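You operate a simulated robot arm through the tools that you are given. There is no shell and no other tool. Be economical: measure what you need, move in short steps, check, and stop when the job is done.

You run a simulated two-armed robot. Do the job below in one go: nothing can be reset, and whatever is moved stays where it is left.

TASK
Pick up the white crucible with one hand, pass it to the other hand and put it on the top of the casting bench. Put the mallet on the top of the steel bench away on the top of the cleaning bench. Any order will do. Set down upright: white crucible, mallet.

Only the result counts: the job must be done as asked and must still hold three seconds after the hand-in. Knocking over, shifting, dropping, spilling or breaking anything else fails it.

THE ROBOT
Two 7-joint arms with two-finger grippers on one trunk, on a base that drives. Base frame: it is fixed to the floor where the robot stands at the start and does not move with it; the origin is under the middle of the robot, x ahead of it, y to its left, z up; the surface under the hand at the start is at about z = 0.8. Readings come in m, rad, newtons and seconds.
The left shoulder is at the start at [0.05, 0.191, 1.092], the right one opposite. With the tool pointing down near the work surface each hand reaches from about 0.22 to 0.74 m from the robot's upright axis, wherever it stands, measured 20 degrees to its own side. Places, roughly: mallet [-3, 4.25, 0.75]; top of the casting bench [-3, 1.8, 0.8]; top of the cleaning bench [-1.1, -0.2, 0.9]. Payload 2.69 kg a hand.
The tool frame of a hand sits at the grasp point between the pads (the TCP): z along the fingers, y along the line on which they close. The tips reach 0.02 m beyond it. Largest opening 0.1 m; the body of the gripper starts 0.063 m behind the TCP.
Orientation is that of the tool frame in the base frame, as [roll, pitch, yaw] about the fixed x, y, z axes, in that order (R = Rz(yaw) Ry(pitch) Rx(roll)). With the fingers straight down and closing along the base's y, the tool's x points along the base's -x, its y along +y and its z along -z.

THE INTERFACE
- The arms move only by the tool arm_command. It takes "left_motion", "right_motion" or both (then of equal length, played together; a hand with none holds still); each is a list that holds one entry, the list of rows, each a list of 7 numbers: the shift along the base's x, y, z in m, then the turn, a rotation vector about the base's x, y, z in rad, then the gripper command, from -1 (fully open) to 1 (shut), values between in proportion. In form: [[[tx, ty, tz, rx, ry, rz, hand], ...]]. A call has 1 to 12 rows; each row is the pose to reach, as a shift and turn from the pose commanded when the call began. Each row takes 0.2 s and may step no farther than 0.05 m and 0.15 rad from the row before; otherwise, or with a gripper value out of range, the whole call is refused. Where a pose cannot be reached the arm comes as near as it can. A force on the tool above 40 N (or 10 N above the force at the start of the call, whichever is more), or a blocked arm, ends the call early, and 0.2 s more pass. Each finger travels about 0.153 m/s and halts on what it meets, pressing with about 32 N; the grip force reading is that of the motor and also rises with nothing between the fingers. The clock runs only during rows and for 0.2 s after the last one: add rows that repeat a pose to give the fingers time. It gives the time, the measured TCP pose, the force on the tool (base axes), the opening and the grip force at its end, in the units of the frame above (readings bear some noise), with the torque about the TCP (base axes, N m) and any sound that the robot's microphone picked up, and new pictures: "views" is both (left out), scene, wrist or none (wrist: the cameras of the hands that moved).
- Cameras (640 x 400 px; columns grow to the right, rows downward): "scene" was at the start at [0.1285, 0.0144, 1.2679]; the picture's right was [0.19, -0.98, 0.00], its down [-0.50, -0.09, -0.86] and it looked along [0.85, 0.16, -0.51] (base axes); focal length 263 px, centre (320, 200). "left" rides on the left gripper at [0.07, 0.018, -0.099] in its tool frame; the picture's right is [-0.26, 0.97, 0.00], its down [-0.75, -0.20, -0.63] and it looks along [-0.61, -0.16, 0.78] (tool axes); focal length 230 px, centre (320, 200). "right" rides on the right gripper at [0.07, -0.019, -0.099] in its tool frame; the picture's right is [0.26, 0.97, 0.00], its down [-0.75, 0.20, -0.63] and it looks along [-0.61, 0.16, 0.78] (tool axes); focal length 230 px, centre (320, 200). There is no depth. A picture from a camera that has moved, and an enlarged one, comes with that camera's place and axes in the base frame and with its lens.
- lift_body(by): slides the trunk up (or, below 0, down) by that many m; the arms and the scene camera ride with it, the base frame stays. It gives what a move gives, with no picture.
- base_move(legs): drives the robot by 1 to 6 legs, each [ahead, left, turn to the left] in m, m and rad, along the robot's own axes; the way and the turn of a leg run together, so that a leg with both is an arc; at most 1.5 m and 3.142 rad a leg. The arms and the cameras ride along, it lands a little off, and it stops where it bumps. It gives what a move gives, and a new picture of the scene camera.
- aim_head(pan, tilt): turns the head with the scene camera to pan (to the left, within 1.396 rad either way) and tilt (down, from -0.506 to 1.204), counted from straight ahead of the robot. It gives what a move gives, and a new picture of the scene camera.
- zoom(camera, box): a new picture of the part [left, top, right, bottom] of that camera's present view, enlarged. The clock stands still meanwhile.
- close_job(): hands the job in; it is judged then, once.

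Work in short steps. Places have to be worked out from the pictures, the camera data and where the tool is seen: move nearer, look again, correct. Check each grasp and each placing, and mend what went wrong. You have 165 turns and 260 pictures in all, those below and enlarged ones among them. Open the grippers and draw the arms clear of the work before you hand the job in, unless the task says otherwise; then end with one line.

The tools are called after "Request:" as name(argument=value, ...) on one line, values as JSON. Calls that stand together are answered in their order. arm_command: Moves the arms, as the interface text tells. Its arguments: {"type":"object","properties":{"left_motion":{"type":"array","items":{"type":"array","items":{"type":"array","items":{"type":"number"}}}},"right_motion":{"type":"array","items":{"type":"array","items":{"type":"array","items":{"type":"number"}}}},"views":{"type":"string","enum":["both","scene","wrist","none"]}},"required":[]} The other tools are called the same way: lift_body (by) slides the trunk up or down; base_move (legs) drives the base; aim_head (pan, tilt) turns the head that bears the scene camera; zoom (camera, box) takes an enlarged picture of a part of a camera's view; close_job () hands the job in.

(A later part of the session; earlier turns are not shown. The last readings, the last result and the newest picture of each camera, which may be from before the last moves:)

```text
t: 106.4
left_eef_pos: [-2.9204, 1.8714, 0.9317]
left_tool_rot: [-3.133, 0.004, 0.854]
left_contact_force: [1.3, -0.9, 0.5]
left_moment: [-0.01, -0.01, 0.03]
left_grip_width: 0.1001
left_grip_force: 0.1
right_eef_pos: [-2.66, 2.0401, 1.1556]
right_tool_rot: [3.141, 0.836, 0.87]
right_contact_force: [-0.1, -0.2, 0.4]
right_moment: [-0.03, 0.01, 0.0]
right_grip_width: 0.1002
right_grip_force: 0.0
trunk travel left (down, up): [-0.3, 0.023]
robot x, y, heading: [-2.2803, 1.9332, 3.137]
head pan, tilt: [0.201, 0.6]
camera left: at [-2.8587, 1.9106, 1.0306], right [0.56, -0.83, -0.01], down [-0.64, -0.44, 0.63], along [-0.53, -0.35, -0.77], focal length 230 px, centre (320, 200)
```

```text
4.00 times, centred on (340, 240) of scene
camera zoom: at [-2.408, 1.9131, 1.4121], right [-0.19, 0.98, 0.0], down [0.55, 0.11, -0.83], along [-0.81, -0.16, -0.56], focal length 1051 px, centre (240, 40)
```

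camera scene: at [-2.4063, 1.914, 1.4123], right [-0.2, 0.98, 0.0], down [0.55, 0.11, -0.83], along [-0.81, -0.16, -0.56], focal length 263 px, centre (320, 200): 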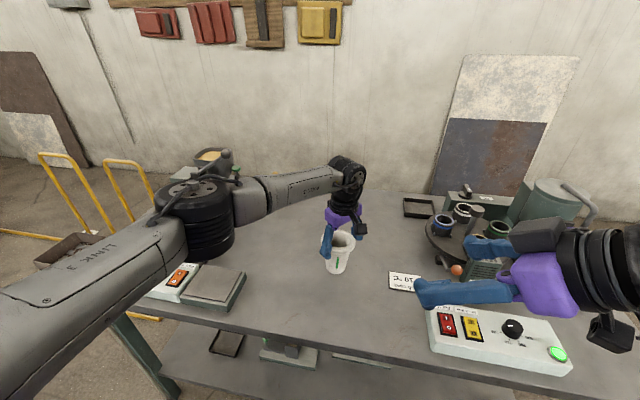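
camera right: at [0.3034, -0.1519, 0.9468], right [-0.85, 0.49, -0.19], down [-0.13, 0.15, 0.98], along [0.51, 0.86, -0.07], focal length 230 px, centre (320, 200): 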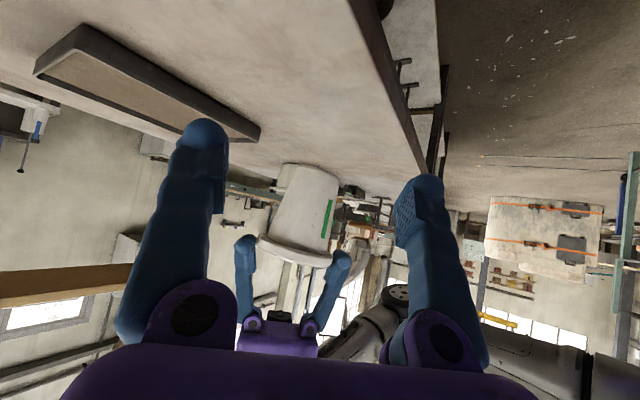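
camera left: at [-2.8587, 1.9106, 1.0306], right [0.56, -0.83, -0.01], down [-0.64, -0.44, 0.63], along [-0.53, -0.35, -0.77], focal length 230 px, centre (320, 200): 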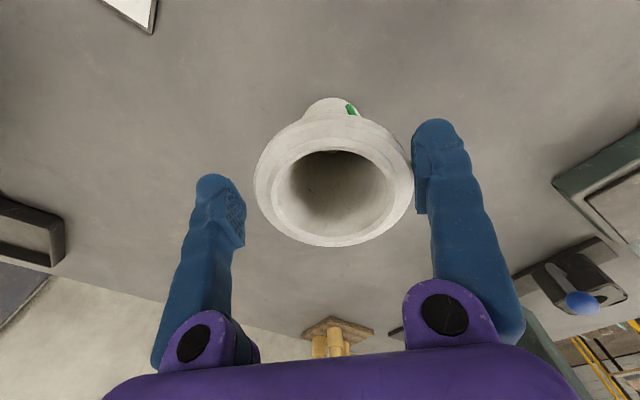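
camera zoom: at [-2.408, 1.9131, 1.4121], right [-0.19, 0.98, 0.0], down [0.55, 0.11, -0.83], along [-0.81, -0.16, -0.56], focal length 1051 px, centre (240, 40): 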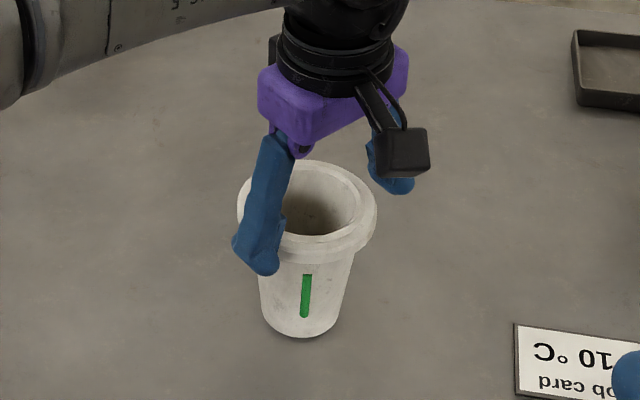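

Released and standing. The rim is close to one finger, so I shift 3 mm away from it and raise straight up slowly.

Request:
arm_command(left_motion=[[[0.0017, -0.0025, 0, 0, 0, 0, -1], [0.0017, -0.0025, 0.005, 0, 0, 0, -1], [0.0017, -0.0025, 0.015, 0, 0, 0, -1], [0.0017, -0.0025, 0.03, 0, 0, 0, -1], [0.0017, -0.0025, 0.06, 0, 0, 0, -1], [0.0017, -0.0025, 0.1, 0, 0, 0, -1], [0.0017, -0.0025, 0.14, 0, 0, 0, -1]]], views="none")

Request:
zoom(camera="scene", box=[240, 160, 420, 290])

```text
t: 108.0
left_eef_pos: [-2.9186, 1.8703, 1.072]
left_tool_rot: [-3.133, 0.002, 0.854]
left_contact_force: [0.6, 0.4, -0.8]
left_moment: [-0.02, -0.01, 0.03]
left_grip_width: 0.0999
left_grip_force: 0.1
right_eef_pos: [-2.6594, 2.0394, 1.1564]
right_tool_rot: [-3.14, 0.838, 0.87]
right_contact_force: [0.2, 0.0, 1.1]
right_moment: [0.01, 0.0, 0.02]
right_grip_width: 0.1
right_grip_force: 0.1
trunk travel left (down, up): [-0.3, 0.023]
robot x, y, heading: [-2.2817, 1.9317, 3.135]
head pan, tilt: [0.201, 0.6]
```

```text
3.08 times, centred on (330, 225) of scene
camera zoom: at [-2.4076, 1.9134, 1.412], right [-0.19, 0.98, 0.0], down [0.55, 0.11, -0.83], along [-0.81, -0.16, -0.56], focal length 808 px, centre (289, 123)
```

zoom: 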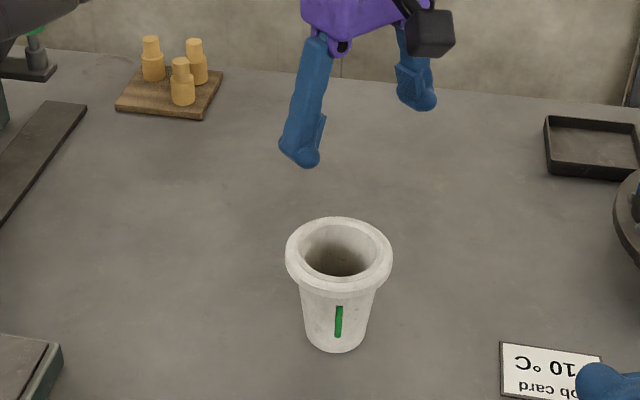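

The crucible stands upright on the casting bench. I retract the left arm up and back, then back the robot away and head to the steel bench.

Request:
arm_command(left_motion=[[[0, 0, 0.04, 0, 0, 0, -1], [0.03, 0, 0.07, 0, 0, 0, -1], [0.07, 0, 0.09, 0, 0, 0, -1], [0.11, 0, 0.11, 0, 0, 0, -1], [0.15, 0, 0.12, 0, 0, 0, -1], [0.18, 0, 0.13, 0, 0, 0, -1]]], views="none")

Request:
base_move(legs=[[-0.25, 0, 0], [0, -1.5, 0], [0, -0.55, 0]])

Request:
aim_head(pan=-0.35, tilt=0.6)

```text
t: 109.4
left_eef_pos: [-2.7382, 1.8693, 1.2043]
left_tool_rot: [-3.132, 0.005, 0.855]
left_contact_force: [0.3, -0.5, -0.8]
left_moment: [-0.03, 0.01, -0.04]
left_grip_width: 0.1003
left_grip_force: 0.0
right_eef_pos: [-2.6593, 2.0411, 1.1557]
right_tool_rot: [3.141, 0.838, 0.868]
right_contact_force: [0.2, -0.1, 0.3]
right_moment: [0.03, 0.01, 0.01]
right_grip_width: 0.0998
right_grip_force: 0.0
trunk travel left (down, up): [-0.3, 0.023]
robot x, y, heading: [-2.2804, 1.929, 3.134]
head pan, tilt: [0.201, 0.6]
```

```text
t: 128.9
left_eef_pos: [-2.4783, 3.895, 1.203]
left_tool_rot: [-3.133, 0.004, 0.857]
left_contact_force: [0.4, -0.3, -0.7]
left_moment: [0.01, 0.02, 0.01]
left_grip_width: 0.1
left_grip_force: 0.1
right_eef_pos: [-2.3987, 4.0658, 1.1562]
right_tool_rot: [3.139, 0.838, 0.871]
right_contact_force: [-0.3, -0.5, 0.9]
right_moment: [0.0, 0.01, 0.0]
right_grip_width: 0.1
right_grip_force: 0.0
trunk travel left (down, up): [-0.3, 0.023]
robot x, y, heading: [-2.0169, 3.9603, 3.136]
head pan, tilt: [0.201, 0.6]
camera scene: at [-2.1469, 3.9396, 1.412], right [-0.2, 0.98, 0.0], down [0.55, 0.11, -0.83], along [-0.81, -0.16, -0.56], focal length 263 px, centre (320, 200)
```

scene: 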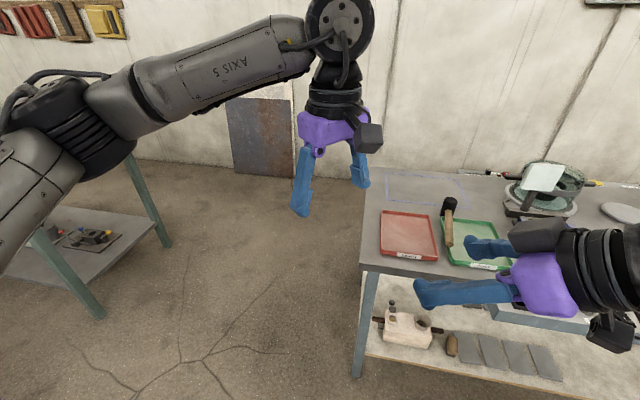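

```text
t: 129.8
left_eef_pos: [-2.4777, 3.8955, 1.2043]
left_tool_rot: [-3.132, 0.004, 0.856]
left_contact_force: [1.0, -0.2, -0.4]
left_moment: [0.0, 0.0, -0.01]
left_grip_width: 0.1
left_grip_force: 0.1
right_eef_pos: [-2.3984, 4.065, 1.1561]
right_tool_rot: [-3.141, 0.839, 0.871]
right_contact_force: [0.5, -0.8, -0.1]
right_moment: [-0.05, -0.01, 0.0]
right_grip_width: 0.0999
right_grip_force: 0.1
trunk travel left (down, up): [-0.3, 0.023]
robot x, y, heading: [-2.0185, 3.9599, 3.139]
head pan, tilt: [-0.351, 0.6]
camera scene: at [-2.1432, 3.9874, 1.412], right [0.35, 0.94, 0.0], down [0.53, -0.2, -0.83], along [-0.77, 0.29, -0.56], focal length 263 px, centre (320, 200)
```

scene: 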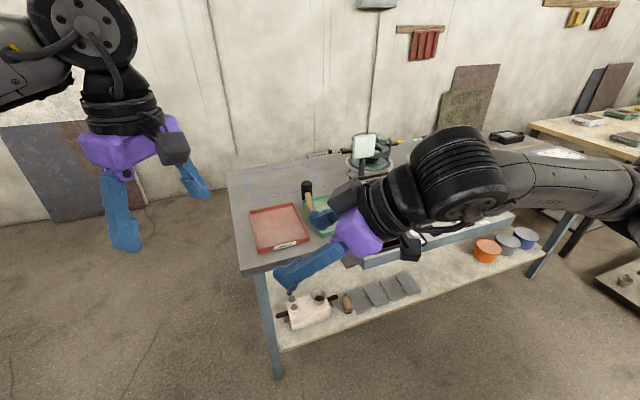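

The mallet (black head, wooden handle) is between the red and green trays. I take a close look.

Request:
zoom(camera="scene", box=[260, 160, 360, 260])

Request:
aim_head(pan=0.0, tilt=0.6)

Request:
zoom(camera="scene", box=[300, 160, 420, 260])

```text
4.00 times, centred on (310, 210) of scene
camera zoom: at [-2.1432, 3.9874, 1.412], right [0.35, 0.94, 0.0], down [0.53, -0.2, -0.83], along [-0.77, 0.29, -0.56], focal length 1051 px, centre (360, 160)
```

zoom: 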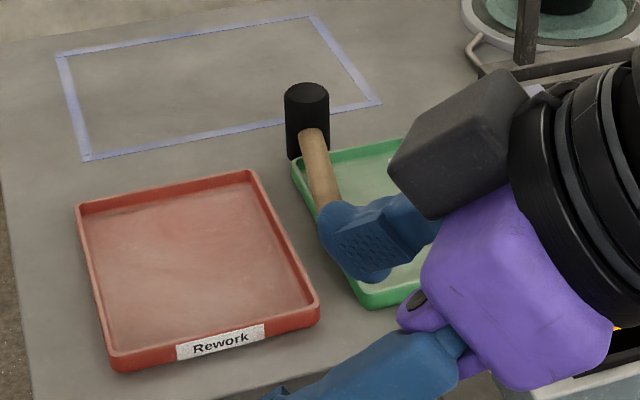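

```text
t: 130.7
left_eef_pos: [-2.4776, 3.8955, 1.2032]
left_tool_rot: [-3.132, 0.003, 0.853]
left_contact_force: [0.7, -1.1, 0.5]
left_moment: [0.0, -0.04, 0.03]
left_grip_width: 0.1
left_grip_force: 0.0
right_eef_pos: [-2.3984, 4.0663, 1.1571]
right_tool_rot: [3.141, 0.84, 0.872]
right_contact_force: [-1.1, -0.5, 0.0]
right_moment: [-0.02, -0.04, 0.0]
right_grip_width: 0.1
right_grip_force: 0.0
trunk travel left (down, up): [-0.3, 0.023]
robot x, y, heading: [-2.0239, 3.9597, 3.137]
head pan, tilt: [0.0, 0.6]
camera scene: at [-2.1486, 3.9573, 1.412], right [0.0, 1.0, 0.0], down [0.56, 0.0, -0.83], along [-0.83, 0.0, -0.56], focal length 263 px, centre (320, 200)
```

scene: 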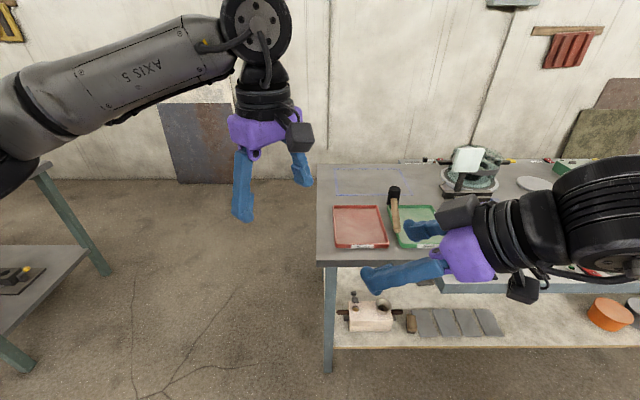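

```text
4.00 times, centred on (360, 210) of scene
camera zoom: at [-2.1486, 3.9573, 1.412], right [0.0, 1.0, 0.0], down [0.56, 0.0, -0.83], along [-0.83, 0.0, -0.56], focal length 1051 px, centre (160, 160)
```

zoom: 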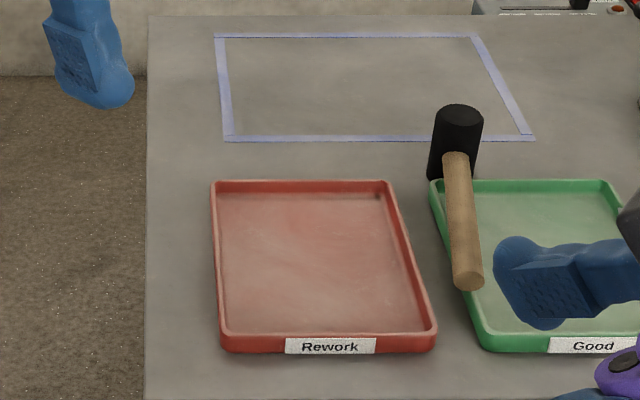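

The mallet's head stands on its face, about 5 cm wide and 8 cm tall at (-3.09, 4.275), with the handle horizontal toward me. I'll grip the head from above, across the handle direction. First I yaw the left hand by -1.03 rad and raise the right arm, while still clear of the bench.

Request:
arm_command(left_motion=[[[0, 0, 0, 0, 0, -0.147, -1], [0, 0, 0, 0, 0, -0.294, -1], [0, 0, 0, 0, 0, -0.441, -1], [0, 0, 0, 0, 0, -0.588, -1], [0, 0, 0, 0, 0, -0.735, -1], [0, 0, 0, 0, 0, -0.882, -1], [0, 0, 0, 0, 0, -1.03, -1]]], right_motion=[[[0, 0, 0.03, 0, 0, 0, -1], [0, 0.0, 0.06, 0, 0, 0, -1], [0, 0.02, 0.09, 0, 0, 0, -1], [0, 0.04, 0.12, 0, 0, 0, -1], [0, 0.06, 0.15, 0, 0, 0, -1], [0, 0.08, 0.18, 0, 0, 0, -1], [0, 0.1, 0.2, 0, 0, 0, -1]]], views="none")

Request:
base_move(legs=[[0, -0.51, 0], [0.2, 0, 0]])

```text
t: 132.3
left_eef_pos: [-2.4763, 3.8955, 1.2042]
left_tool_rot: [-3.133, 0.005, -0.178]
left_contact_force: [-0.4, -0.5, -0.1]
left_moment: [-0.01, 0.02, 0.04]
left_grip_width: 0.0998
left_grip_force: 0.1
right_eef_pos: [-2.3984, 4.1681, 1.3564]
right_tool_rot: [3.139, 0.835, 0.87]
right_contact_force: [0.5, -0.5, -0.5]
right_moment: [0.01, 0.02, 0.01]
right_grip_width: 0.1
right_grip_force: 0.0
trunk travel left (down, up): [-0.3, 0.023]
robot x, y, heading: [-2.0197, 3.9625, 3.139]
head pan, tilt: [0.0, 0.6]
```

```text
t: 138.4
left_eef_pos: [-2.6781, 4.4041, 1.2029]
left_tool_rot: [-3.133, 0.004, -0.178]
left_contact_force: [-0.1, 0.3, -0.3]
left_moment: [0.0, -0.02, -0.04]
left_grip_width: 0.1
left_grip_force: 0.1
right_eef_pos: [-2.5971, 4.6752, 1.355]
right_tool_rot: [3.14, 0.838, 0.868]
right_contact_force: [0.2, 0.5, 0.1]
right_moment: [0.0, -0.02, -0.01]
right_grip_width: 0.1001
right_grip_force: 0.2
trunk travel left (down, up): [-0.3, 0.023]
robot x, y, heading: [-2.2178, 4.4658, 3.139]
head pan, tilt: [0.0, 0.6]
camera scene: at [-2.3486, 4.4648, 1.412], right [0.01, 1.0, 0.0], down [0.57, 0.0, -0.82], along [-0.82, 0.01, -0.57], focal length 263 px, centre (320, 200)
```

scene: 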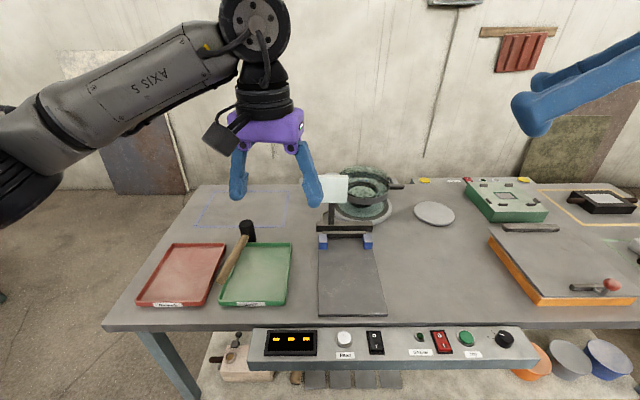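

The two views disagree slightly on the mallet's place, so the bench height may differ from what I assumed. I zoom in for a proper triangulation.

Request:
zoom(camera="scene", box=[180, 190, 300, 310])

Request:
zoom(camera="left", box=[0, 0, 640, 400])

```text
3.33 times, centred on (240, 250) of scene
camera zoom: at [-2.3486, 4.4648, 1.412], right [0.01, 1.0, 0.0], down [0.57, 0.0, -0.82], along [-0.82, 0.01, -0.57], focal length 876 px, centre (587, 33)
```

zoom: 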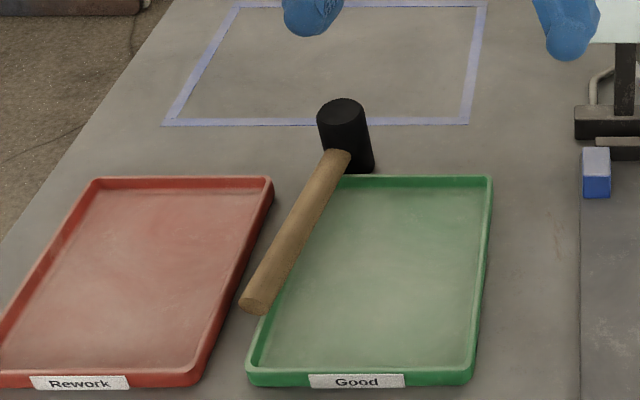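

```text
1.00 times, centred on (320, 200) of left (not enlarged: the box is as wide or as high as the picture)
camera zoom: at [-2.6116, 4.3705, 1.3023], right [-0.42, -0.91, -0.01], down [-0.7, 0.32, 0.63], along [-0.57, 0.28, -0.77], focal length 230 px, centre (320, 200)
```

zoom: 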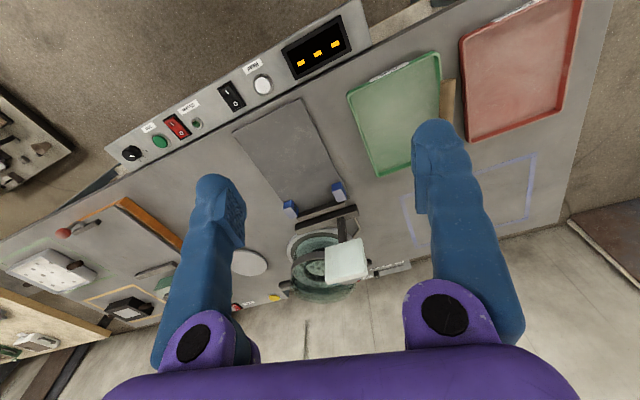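

Triangulated: head centre at about (-2.975, 4.24), top at z ≈ 0.897, base near 0.82, handle at z ≈ 0.855 pointing -10°. I drive 0.1 m nearer, lower the trunk to its starting height, and look again.

Request:
base_move(legs=[[0.1, 0, 0]])

Request:
lift_body(by=-0.12)

Request:
arm_command(left_motion=[[[-0.03, -0.03, 0, 0, 0, 0, -1], [-0.06, -0.06, 0, 0, 0, 0, -1], [-0.08, -0.1, 0, 0, 0, 0, -1], [-0.1, -0.14, 0, 0, 0, 0, -1], [-0.12, -0.164, 0, 0, 0, 0, -1], [-0.12, -0.164, 0, 0, 0, 0, -1]]])

```text
t: 139.6
left_eef_pos: [-2.7753, 4.4046, 1.2038]
left_tool_rot: [-3.134, 0.003, -0.178]
left_contact_force: [-0.1, -0.5, 0.3]
left_moment: [0.04, -0.02, -0.02]
left_grip_width: 0.1001
left_grip_force: 0.0
right_eef_pos: [-2.6962, 4.677, 1.3558]
right_tool_rot: [3.141, 0.838, 0.865]
right_contact_force: [-0.1, 0.2, 0.6]
right_moment: [0.02, 0.0, 0.01]
right_grip_width: 0.1
right_grip_force: 0.0
trunk travel left (down, up): [-0.3, 0.023]
robot x, y, heading: [-2.3146, 4.4668, 3.136]
head pan, tilt: [0.0, 0.6]
camera scene: at [-2.4465, 4.4655, 1.412], right [0.01, 1.0, 0.0], down [0.56, 0.0, -0.83], along [-0.82, 0.01, -0.57], focal length 263 px, centre (320, 200)
```

scene: 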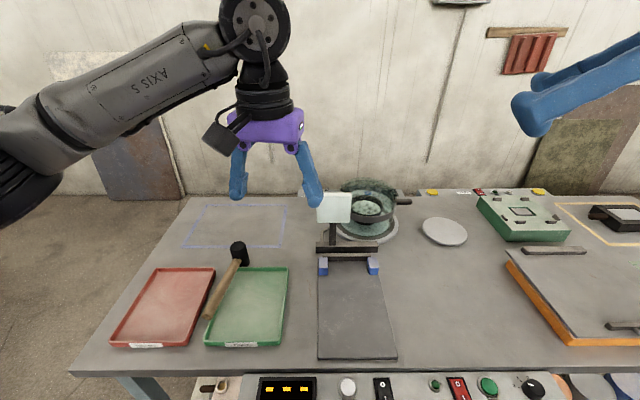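

```text
t: 141.1
left_eef_pos: [-2.7744, 4.4039, 1.0847]
left_tool_rot: [-3.132, 0.005, -0.178]
left_contact_force: [0.2, 0.1, -0.1]
left_moment: [-0.02, 0.0, -0.01]
left_grip_width: 0.1002
left_grip_force: 0.2
right_eef_pos: [-2.6942, 4.6766, 1.2378]
right_tool_rot: [-3.141, 0.837, 0.866]
right_contact_force: [0.1, -0.3, -0.4]
right_moment: [0.02, -0.02, 0.0]
right_grip_width: 0.1001
right_grip_force: 0.0
trunk travel left (down, up): [-0.18, 0.143]
robot x, y, heading: [-2.32, 4.4673, 3.133]
head pan, tilt: [0.0, 0.6]
```

```text
t: 142.4
left_eef_pos: [-2.8962, 4.2398, 1.0845]
left_tool_rot: [-3.133, 0.004, -0.18]
left_contact_force: [-0.5, -0.7, 0.1]
left_moment: [0.0, 0.0, 0.0]
left_grip_width: 0.1001
left_grip_force: 0.0
right_eef_pos: [-2.6942, 4.6767, 1.2357]
right_tool_rot: [3.14, 0.839, 0.868]
right_contact_force: [0.4, -0.1, -0.1]
right_moment: [-0.02, 0.01, -0.02]
right_grip_width: 0.0999
right_grip_force: 0.1
trunk travel left (down, up): [-0.18, 0.143]
robot x, y, heading: [-2.3199, 4.4657, 3.132]
head pan, tilt: [0.0, 0.6]
camera scene: at [-2.4459, 4.4656, 1.292], right [0.01, 1.0, 0.0], down [0.56, 0.0, -0.83], along [-0.83, 0.01, -0.56], focal length 263 px, centre (320, 200)
camera left: at [-2.8299, 4.2071, 1.1825], right [-0.42, -0.91, -0.01], down [-0.7, 0.32, 0.63], along [-0.57, 0.27, -0.77], focal length 230 px, centre (320, 200)
```

scene: 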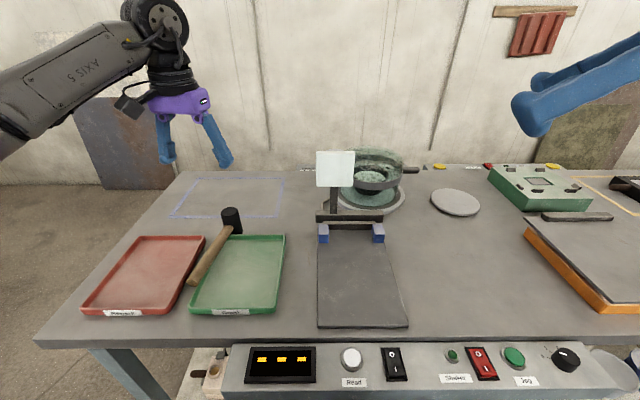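
left: 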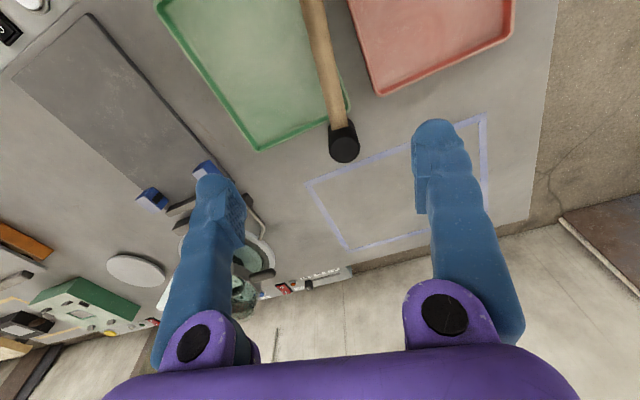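

The wrist camera confirms the head at (-2.972, 4.239) and the handle parallel to the tool's x axis. I move above it, partly close the opening, and descend to just above the head.

Request:
arm_command(left_motion=[[[-0.038, 0, 0, 0, 0, 0, -0.8], [-0.076, -0.0007, 0, 0, 0, 0, -0.5], [-0.076, -0.0007, -0.04, 0, 0, 0, -0.5], [-0.076, -0.0007, -0.08, 0, 0, 0, -0.5], [-0.076, -0.0007, -0.12, 0, 0, 0, -0.5], [-0.076, -0.0007, -0.155, 0, 0, 0, -0.5], [-0.076, -0.0007, -0.155, 0, 0, 0, -0.5]]])

Request:
zoom(camera="left", box=[220, 50, 460, 200])

```text
t: 144.1
left_eef_pos: [-2.9695, 4.2393, 0.9294]
left_tool_rot: [-3.133, 0.004, -0.177]
left_contact_force: [-0.4, -1.1, 0.2]
left_moment: [0.02, 0.02, 0.02]
left_grip_width: 0.075
left_grip_force: 0.0
right_eef_pos: [-2.6947, 4.6756, 1.2367]
right_tool_rot: [-3.141, 0.837, 0.867]
right_contact_force: [-0.5, 0.7, -0.9]
right_moment: [0.01, 0.01, -0.02]
right_grip_width: 0.0999
right_grip_force: 0.0
trunk travel left (down, up): [-0.18, 0.143]
robot x, y, heading: [-2.3177, 4.4644, 3.133]
head pan, tilt: [0.0, 0.6]
camera scene: at [-2.4459, 4.4656, 1.2921], right [0.01, 1.0, 0.0], down [0.56, 0.0, -0.83], along [-0.83, 0.01, -0.56], focal length 263 px, centre (320, 200)
camera left: at [-2.9044, 4.2061, 1.0273], right [-0.42, -0.91, -0.01], down [-0.7, 0.32, 0.64], along [-0.57, 0.28, -0.77], focal length 230 px, centre (320, 200)
```

scene: 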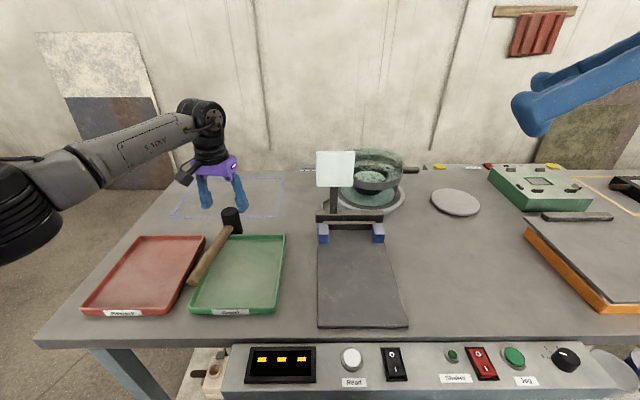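
left: 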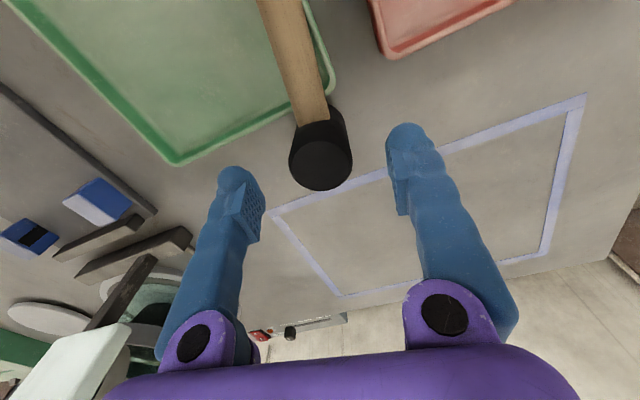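

```text
2.67 times, centred on (340, 125) of left
camera zoom: at [-2.9044, 4.2061, 1.0273], right [-0.42, -0.91, -0.01], down [-0.7, 0.32, 0.64], along [-0.57, 0.28, -0.77], focal length 614 px, centre (267, 400)
```

zoom: 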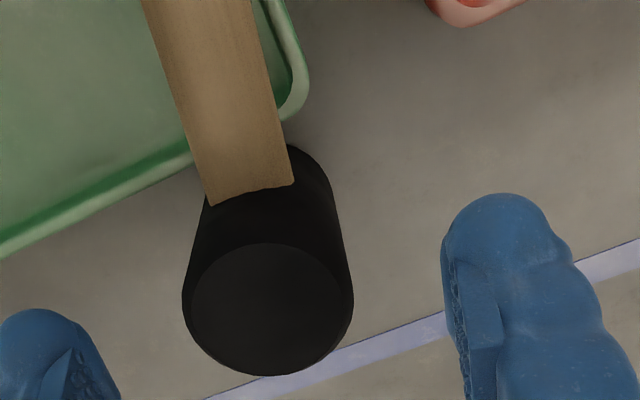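

The head is nearly centred; I correct about 6 mm forward and 2 mm sideways, then descend with the fingers either side of the head.

Request:
arm_command(left_motion=[[[-0.0056, 0.003, -0.01, 0, 0, 0, -0.5], [-0.0056, 0.003, -0.025, 0, 0, 0, -0.5], [-0.0056, 0.003, -0.04, 0, 0, 0, -0.5], [-0.0056, 0.003, -0.055, 0, 0, 0, -0.5], [-0.0056, 0.003, -0.067, 0, 0, 0, -0.5], [-0.0056, 0.003, -0.067, 0, 0, 0, -0.5]]])

Request:
zoom(camera="scene", box=[160, 160, 280, 260])

```text
t: 145.4
left_eef_pos: [-2.975, 4.2416, 0.8621]
left_tool_rot: [-3.133, 0.005, -0.177]
left_contact_force: [0.3, -0.4, 0.1]
left_moment: [-0.03, 0.01, 0.02]
left_grip_width: 0.075
left_grip_force: 0.0
right_eef_pos: [-2.6942, 4.6768, 1.2364]
right_tool_rot: [3.14, 0.837, 0.867]
right_contact_force: [0.5, 0.4, -0.3]
right_moment: [-0.02, 0.0, -0.03]
right_grip_width: 0.1
right_grip_force: 0.2
trunk travel left (down, up): [-0.18, 0.143]
robot x, y, heading: [-2.3176, 4.4668, 3.138]
head pan, tilt: [0.0, 0.6]
camera scene: at [-2.446, 4.4655, 1.292], right [0.01, 1.0, 0.0], down [0.56, 0.0, -0.83], along [-0.83, 0.01, -0.56], focal length 263 px, centre (320, 200)
camera left: at [-2.9091, 4.2088, 0.9613], right [-0.42, -0.91, -0.01], down [-0.7, 0.32, 0.63], along [-0.57, 0.28, -0.77], focal length 230 px, centre (320, 200)
```

scene: 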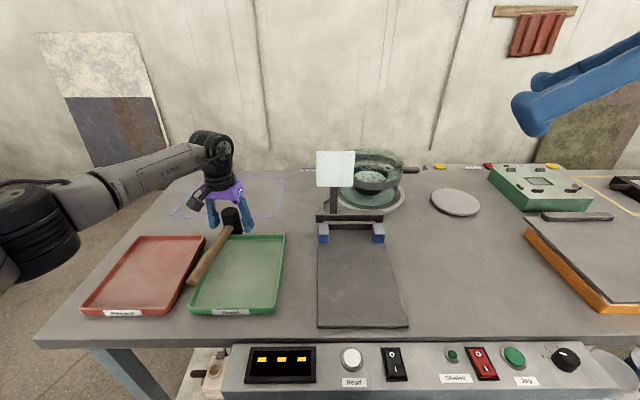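
left: 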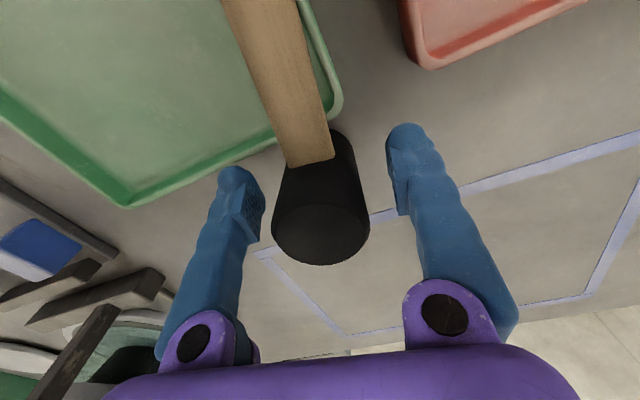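

```text
4.00 times, centred on (220, 210) of scene
camera zoom: at [-2.446, 4.4655, 1.292], right [0.01, 1.0, 0.0], down [0.56, 0.0, -0.83], along [-0.83, 0.01, -0.56], focal length 1051 px, centre (720, 160)
```

zoom: 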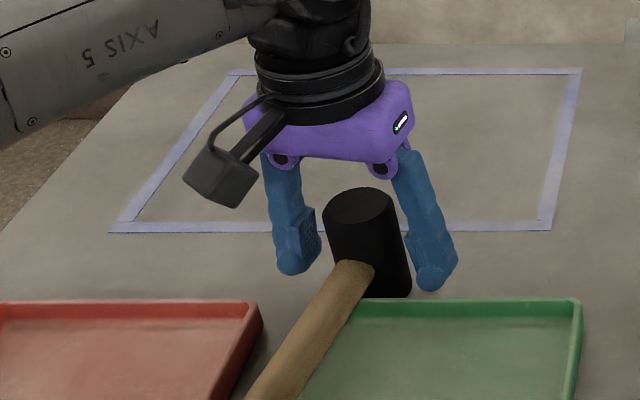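

The head lies centred between the fingers. I close on it.

Request:
arm_command(left_motion=[[[0, 0, 0, 0, 0, 0, -0.2], [0, 0, 0, 0, 0, 0, 0.3], [0, 0, 0, 0, 0, 0, 1], [0, 0, 0, 0, 0, 0, 1], [0, 0, 0, 0, 0, 0, 1]]], views="wrist")

```text
t: 146.7
left_eef_pos: [-2.9748, 4.2418, 0.8634]
left_tool_rot: [-3.132, 0.004, -0.177]
left_contact_force: [1.3, 1.3, 0.0]
left_moment: [-0.03, 0.01, 0.09]
left_grip_width: 0.0422
left_grip_force: 31.9
right_eef_pos: [-2.6946, 4.6765, 1.2364]
right_tool_rot: [3.141, 0.837, 0.868]
right_contact_force: [-0.8, 0.1, 1.1]
right_moment: [0.0, 0.01, -0.02]
right_grip_width: 0.1001
right_grip_force: 0.0
trunk travel left (down, up): [-0.18, 0.143]
robot x, y, heading: [-2.3181, 4.4676, 3.132]
head pan, tilt: [0.0, 0.6]
camera left: at [-2.9092, 4.209, 0.9614], right [-0.43, -0.91, -0.01], down [-0.7, 0.32, 0.63], along [-0.57, 0.28, -0.77], focal length 230 px, centre (320, 200)
```

left: 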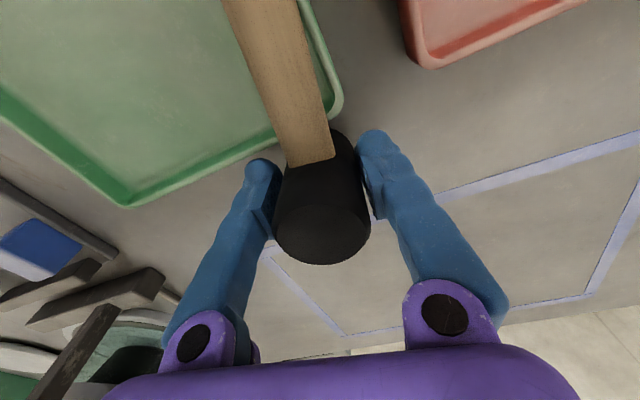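

Grip is firm at 0.042 m. I lift straight up and check the mallet stays level.

Request:
arm_command(left_motion=[[[0, 0, 0.01, 0, 0, 0, 1], [0, 0, 0.03, 0, 0, 0, 1], [0, 0, 0.06, 0, 0, 0, 1], [0, 0, 0.1, 0, 0, 0, 1], [0, 0, 0.14, 0, 0, 0, 1], [0, 0, 0.18, 0, 0, 0, 1], [0, 0, 0.18, 0, 0, 0, 1]]])

```text
t: 148.2
left_eef_pos: [-2.9768, 4.2429, 1.0417]
left_tool_rot: [-3.13, 0.0, -0.179]
left_contact_force: [-0.3, -0.3, -7.4]
left_moment: [0.03, 0.15, -0.01]
left_grip_width: 0.0421
left_grip_force: 31.8
right_eef_pos: [-2.6963, 4.6766, 1.237]
right_tool_rot: [3.141, 0.835, 0.868]
right_contact_force: [-0.6, 0.0, -0.1]
right_moment: [-0.04, -0.01, 0.01]
right_grip_width: 0.0998
right_grip_force: 0.0
trunk travel left (down, up): [-0.18, 0.143]
robot x, y, heading: [-2.3177, 4.4687, 3.135]
head pan, tilt: [0.0, 0.6]
camera scene: at [-2.4472, 4.4649, 1.2918], right [0.01, 1.0, 0.0], down [0.57, 0.0, -0.82], along [-0.82, 0.01, -0.57], focal length 263 px, centre (320, 200)
camera left: at [-2.9101, 4.209, 1.1402], right [-0.42, -0.91, -0.01], down [-0.7, 0.32, 0.63], along [-0.57, 0.28, -0.77], focal length 230 px, centre (320, 200)
```

scene: 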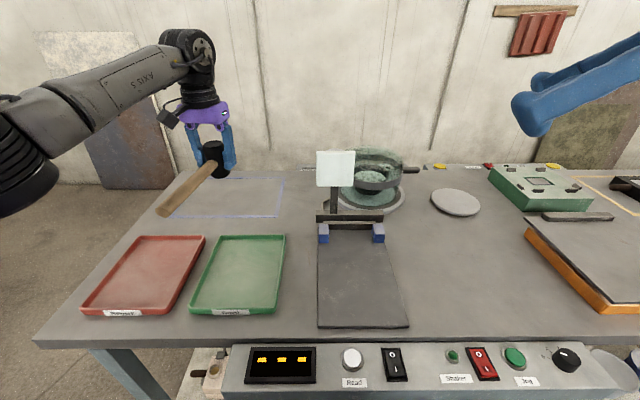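
left: 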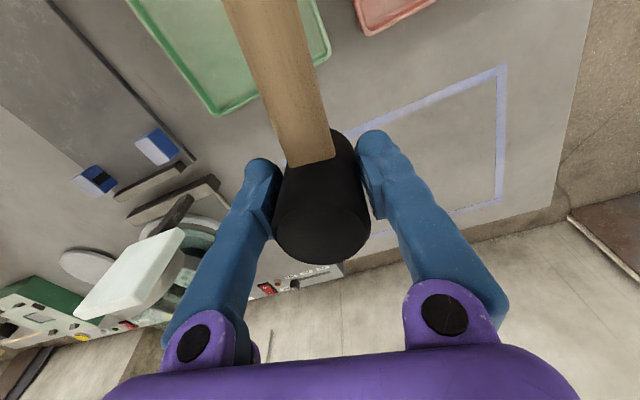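

The mallet is held level, about 0.75 kg. I pull the arm in a little, raise the trunk, and back away from the bench.

Request:
arm_command(left_motion=[[[0.02, 0.0, 0.01, 0, 0, 0, 1], [0.05, 0.0, 0.02, 0, 0, 0, 1], [0.08, 0, 0.03, 0, 0, 0, 1], [0.11, 0, 0.04, 0, 0, 0, 1], [0.13, 0, 0.04, 0, 0, 0, 1]]], views="none")

Request:
lift_body(by=0.1)

Request:
base_move(legs=[[-0.3, 0, 0], [0, 0.75, 0]])

```text
t: 149.4
left_eef_pos: [-2.845, 4.2415, 1.0821]
left_tool_rot: [-3.133, 0.005, -0.178]
left_contact_force: [0.4, -0.8, -8.3]
left_moment: [0.02, 0.18, 0.01]
left_grip_width: 0.0419
left_grip_force: 32.8
right_eef_pos: [-2.6959, 4.6763, 1.2365]
right_tool_rot: [-3.141, 0.838, 0.866]
right_contact_force: [0.3, 0.0, -0.3]
right_moment: [0.03, -0.01, 0.02]
right_grip_width: 0.1
right_grip_force: 0.1
trunk travel left (down, up): [-0.18, 0.143]
robot x, y, heading: [-2.3161, 4.4633, 3.133]
head pan, tilt: [0.0, 0.6]
```

```text
t: 150.8
left_eef_pos: [-2.8464, 4.2432, 1.1817]
left_tool_rot: [-3.133, 0.005, -0.179]
left_contact_force: [-0.1, -0.4, -7.2]
left_moment: [0.04, 0.16, 0.01]
left_grip_width: 0.0422
left_grip_force: 32.0
right_eef_pos: [-2.6958, 4.6767, 1.3359]
right_tool_rot: [3.141, 0.835, 0.868]
right_contact_force: [0.0, 0.1, -0.4]
right_moment: [-0.03, 0.0, -0.02]
right_grip_width: 0.1
right_grip_force: 0.0
trunk travel left (down, up): [-0.28, 0.043]
robot x, y, heading: [-2.3203, 4.4664, 3.133]
head pan, tilt: [0.0, 0.6]
```

```text
t: 159.3
left_eef_pos: [-2.5652, 3.506, 1.182]
left_tool_rot: [-3.133, 0.003, -0.194]
left_contact_force: [-0.5, -0.3, -7.0]
left_moment: [0.04, 0.16, 0.02]
left_grip_width: 0.0421
left_grip_force: 32.3
right_eef_pos: [-2.4093, 3.9389, 1.3362]
right_tool_rot: [3.14, 0.837, 0.852]
right_contact_force: [-0.3, 0.8, 0.3]
right_moment: [-0.01, 0.02, 0.0]
right_grip_width: 0.0999
right_grip_force: 0.0
trunk travel left (down, up): [-0.28, 0.043]
robot x, y, heading: [-2.0355, 3.7225, 3.121]
head pan, tilt: [0.0, 0.6]
camera scene: at [-2.163, 3.7233, 1.3919], right [0.02, 1.0, 0.0], down [0.57, -0.01, -0.82], along [-0.82, 0.02, -0.57], focal length 263 px, centre (320, 200)
```

scene: 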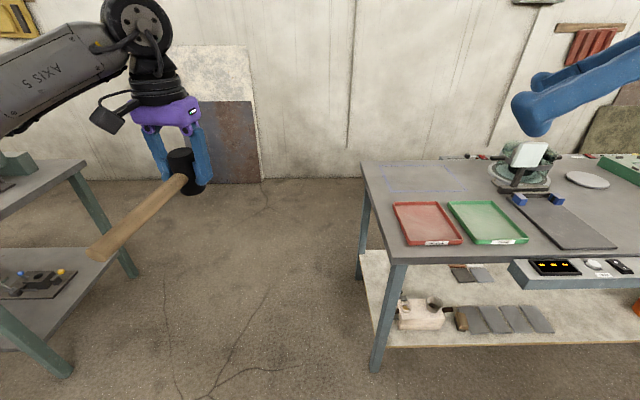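

Now I back eastward along y ≈ 3.7 to the aisle.

Request:
base_move(legs=[[-0.95, 0, 0.02], [-0.95, 0, 0]])

Request:
aim_head(pan=1.0, tilt=0.5)

```text
t: 168.8
left_eef_pos: [-0.6716, 3.4713, 1.1812]
left_tool_rot: [-3.133, 0.003, -0.181]
left_contact_force: [0.3, 0.6, -7.7]
left_moment: [0.04, 0.19, 0.01]
left_grip_width: 0.0424
left_grip_force: 32.1
right_eef_pos: [-0.5207, 3.9056, 1.3356]
right_tool_rot: [-3.142, 0.836, 0.863]
right_contact_force: [-0.1, -0.4, 0.8]
right_moment: [0.03, 0.0, 0.01]
right_grip_width: 0.1001
right_grip_force: 0.0
trunk travel left (down, up): [-0.28, 0.043]
robot x, y, heading: [-0.143, 3.6945, 3.128]
head pan, tilt: [0.0, 0.6]
camera scene: at [-0.2715, 3.6939, 1.3919], right [0.01, 1.0, 0.0], down [0.57, -0.01, -0.82], along [-0.82, 0.01, -0.57], focal length 263 px, centre (320, 200)
```

scene: 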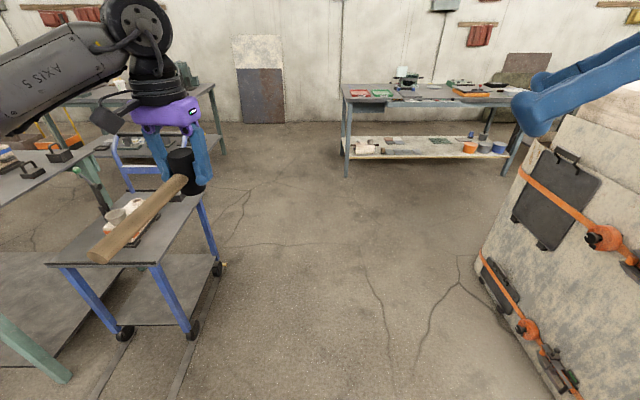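

```text
t: 170.1
left_eef_pos: [-0.6727, 3.4722, 1.182]
left_tool_rot: [-3.134, 0.004, -0.181]
left_contact_force: [-0.4, 0.5, -7.4]
left_moment: [0.05, 0.19, -0.04]
left_grip_width: 0.0419
left_grip_force: 32.4
right_eef_pos: [-0.5203, 3.9064, 1.3369]
right_tool_rot: [-3.141, 0.835, 0.864]
right_contact_force: [0.1, -0.3, 0.6]
right_moment: [0.01, -0.04, 0.0]
right_grip_width: 0.1
right_grip_force: 0.0
trunk travel left (down, up): [-0.28, 0.043]
robot x, y, heading: [-0.1435, 3.6967, 3.132]
head pan, tilt: [1.0, 0.499]
camera scene: at [-0.2334, 3.617, 1.401], right [-0.84, 0.55, 0.0], down [0.26, 0.4, -0.88], along [-0.48, -0.73, -0.48], focal length 263 px, centre (320, 200)
```

scene: 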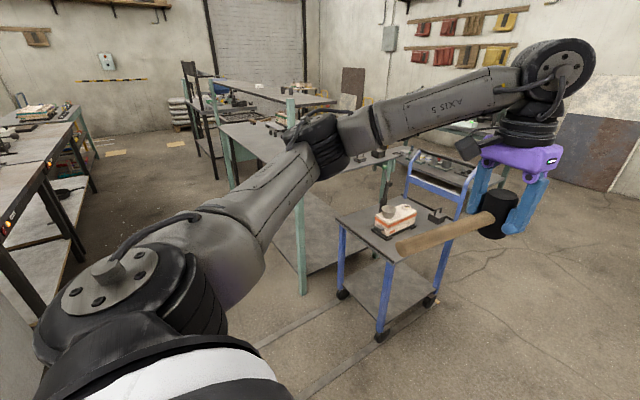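

I turn to face south so the arms stay within the aisle, then drive toward the cleaning bench.

Request:
base_move(legs=[[0, 0, 1.575], [1.2, 0, 0], [1.0, 0, 0]])

Request:
aim_head(pan=-0.5, tilt=0.4)

```text
t: 184.7
left_eef_pos: [0.0451, 0.9881, 1.1819]
left_tool_rot: [-3.133, 0.005, 1.38]
left_contact_force: [-0.7, -0.2, -8.9]
left_moment: [-0.18, 0.01, 0.0]
left_grip_width: 0.0418
left_grip_force: 31.8
right_eef_pos: [-0.3881, 1.1447, 1.3363]
right_tool_rot: [3.142, 0.836, 2.422]
right_contact_force: [-0.4, -0.9, -0.7]
right_moment: [0.03, -0.02, -0.01]
right_grip_width: 0.1
right_grip_force: 0.1
trunk travel left (down, up): [-0.28, 0.043]
robot x, y, heading: [-0.1729, 1.5209, -1.591]
head pan, tilt: [1.0, 0.499]
camera scene: at [-0.0979, 1.4255, 1.401], right [-0.56, -0.83, 0.0], down [-0.4, 0.27, -0.88], along [0.73, -0.49, -0.48], focal length 263 px, centre (320, 200)
```

scene: 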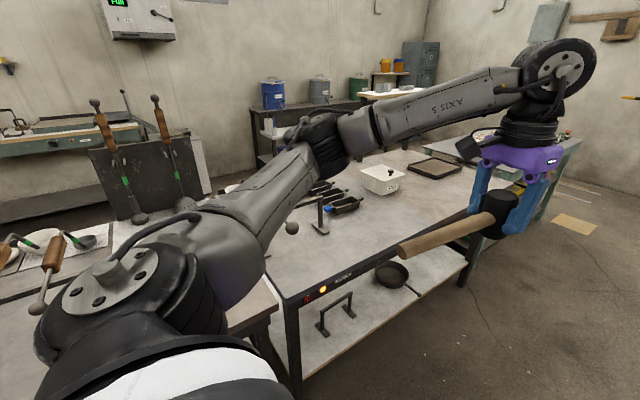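

```text
t: 186.3
left_eef_pos: [0.0441, 0.9883, 1.1813]
left_tool_rot: [-3.132, 0.003, 1.381]
left_contact_force: [0.7, 0.3, -8.2]
left_moment: [-0.18, 0.02, 0.01]
left_grip_width: 0.0421
left_grip_force: 31.5
right_eef_pos: [-0.3881, 1.1443, 1.3364]
right_tool_rot: [3.141, 0.836, 2.422]
right_contact_force: [0.8, 0.2, -0.6]
right_moment: [-0.03, 0.0, -0.03]
right_grip_width: 0.0998
right_grip_force: 0.1
trunk travel left (down, up): [-0.28, 0.043]
robot x, y, heading: [-0.1707, 1.5186, -1.593]
head pan, tilt: [-0.499, 0.4]
camera scene: at [-0.2194, 1.3961, 1.4102], right [-0.87, 0.5, 0.0], down [0.19, 0.34, -0.92], along [-0.46, -0.8, -0.39], focal length 263 px, centre (320, 200)
```

scene: 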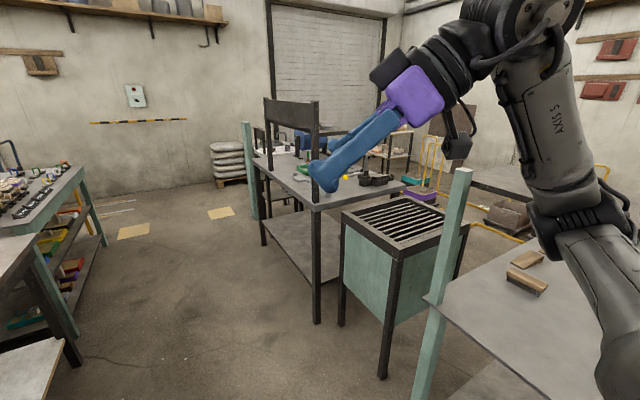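

I see the cleaning bench with dark legs and an upright frame on this side. I drive on 0.9 m and look at it directly.

Request:
base_move(legs=[[0.9, 0, 0.02]])

Request:
aim_head(pan=-1.0, tilt=0.4)

```text
t: 190.9
left_eef_pos: [0.0413, 0.1075, 1.1813]
left_tool_rot: [-3.133, 0.003, 1.395]
left_contact_force: [-0.2, 0.0, -7.5]
left_moment: [-0.13, 0.02, 0.0]
left_grip_width: 0.0421
left_grip_force: 31.8
right_eef_pos: [-0.3944, 0.256, 1.337]
right_tool_rot: [-3.14, 0.838, 2.439]
right_contact_force: [0.8, 0.2, -0.8]
right_moment: [0.02, 0.01, 0.03]
right_grip_width: 0.1001
right_grip_force: 0.0
trunk travel left (down, up): [-0.28, 0.043]
robot x, y, heading: [-0.1842, 0.6335, -1.578]
head pan, tilt: [-0.499, 0.4]
camera scene: at [-0.2294, 0.5113, 1.4102], right [-0.88, 0.48, 0.0], down [0.19, 0.34, -0.92], along [-0.45, -0.81, -0.39], focal length 263 px, centre (320, 200)
```

scene: 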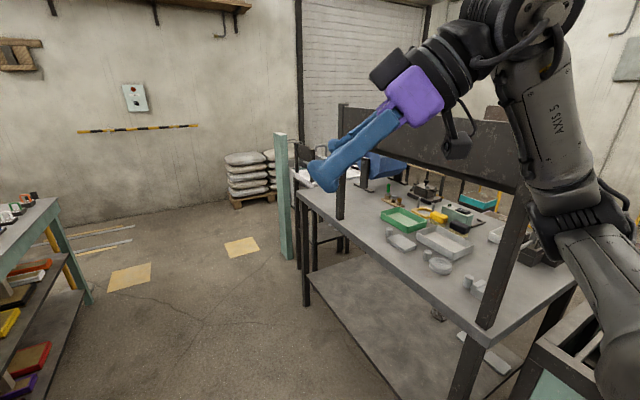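

```text
t: 191.9
left_eef_pos: [0.0416, 0.1072, 1.1817]
left_tool_rot: [-3.133, 0.002, 1.394]
left_contact_force: [-0.2, 0.6, -7.5]
left_moment: [-0.14, 0.02, 0.02]
left_grip_width: 0.0421
left_grip_force: 32.7
right_eef_pos: [-0.3925, 0.2563, 1.3365]
right_tool_rot: [3.14, 0.835, 2.439]
right_contact_force: [0.0, 0.0, -0.9]
right_moment: [0.02, 0.0, 0.0]
right_grip_width: 0.0998
right_grip_force: 0.1
trunk travel left (down, up): [-0.28, 0.043]
robot x, y, heading: [-0.1848, 0.6358, -1.574]
head pan, tilt: [-1.0, 0.4]
camera scene: at [-0.2628, 0.5428, 1.4102], right [-0.54, 0.84, 0.0], down [0.33, 0.21, -0.92], along [-0.78, -0.49, -0.39], focal length 263 px, centre (320, 200)
```

scene: 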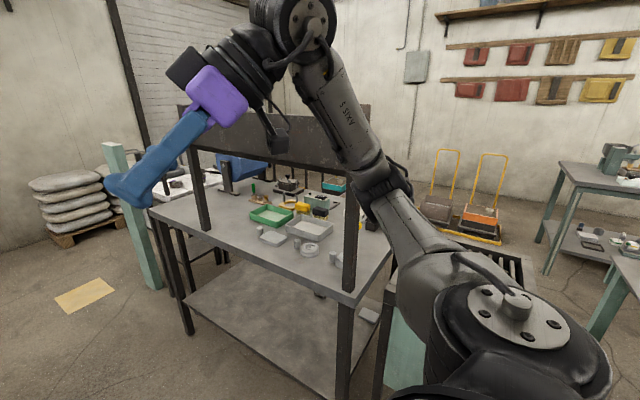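

The bench's hood panel hangs over its front between y ≈ -0.4 and 0.3. South of that, y -0.4 to -0.69, the top is open. I drive further south and look at that end.

Request:
base_move(legs=[[0.97, 0.03, 0]])

Request:
aim_head(pan=-1.39, tilt=0.5)

```text
t: 196.9
left_eef_pos: [0.0572, -0.8482, 1.1821]
left_tool_rot: [-3.133, 0.004, 1.387]
left_contact_force: [-0.3, 0.3, -7.1]
left_moment: [-0.13, 0.08, -0.02]
left_grip_width: 0.0424
left_grip_force: 32.0
right_eef_pos: [-0.3777, -0.6941, 1.3365]
right_tool_rot: [-3.141, 0.835, 2.43]
right_contact_force: [-0.3, -0.3, -0.1]
right_moment: [0.01, 0.02, 0.02]
right_grip_width: 0.0998
right_grip_force: 0.0
trunk travel left (down, up): [-0.28, 0.043]
robot x, y, heading: [-0.1662, -0.3181, -1.585]
head pan, tilt: [-1.0, 0.4]
camera scene: at [-0.2435, -0.41, 1.4102], right [-0.53, 0.85, 0.0], down [0.33, 0.21, -0.92], along [-0.78, -0.49, -0.39], focal length 263 px, centre (320, 200)
```

scene: 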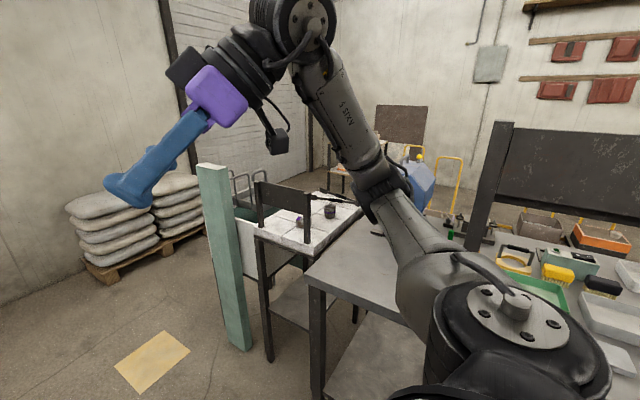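

```text
t: 197.7
left_eef_pos: [0.0565, -0.8477, 1.1809]
left_tool_rot: [-3.133, 0.004, 1.386]
left_contact_force: [0.8, 0.5, -7.5]
left_moment: [-0.21, 0.03, 0.01]
left_grip_width: 0.0416
left_grip_force: 32.5
right_eef_pos: [-0.3775, -0.6945, 1.337]
right_tool_rot: [3.141, 0.837, 2.429]
right_contact_force: [-0.3, 0.4, -0.4]
right_moment: [0.03, 0.02, -0.03]
right_grip_width: 0.0999
right_grip_force: 0.2
trunk travel left (down, up): [-0.28, 0.043]
robot x, y, heading: [-0.164, -0.3173, -1.587]
head pan, tilt: [-1.389, 0.499]
camera scene: at [-0.2545, -0.376, 1.4011], right [-0.17, 0.99, 0.0], down [0.47, 0.08, -0.88], along [-0.87, -0.15, -0.48], focal length 263 px, centre (320, 200)
```

scene: 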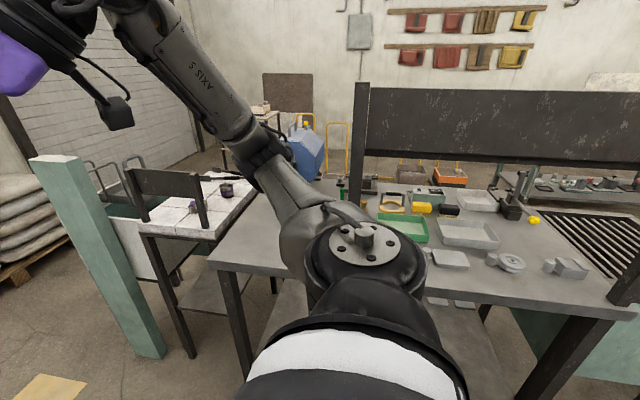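

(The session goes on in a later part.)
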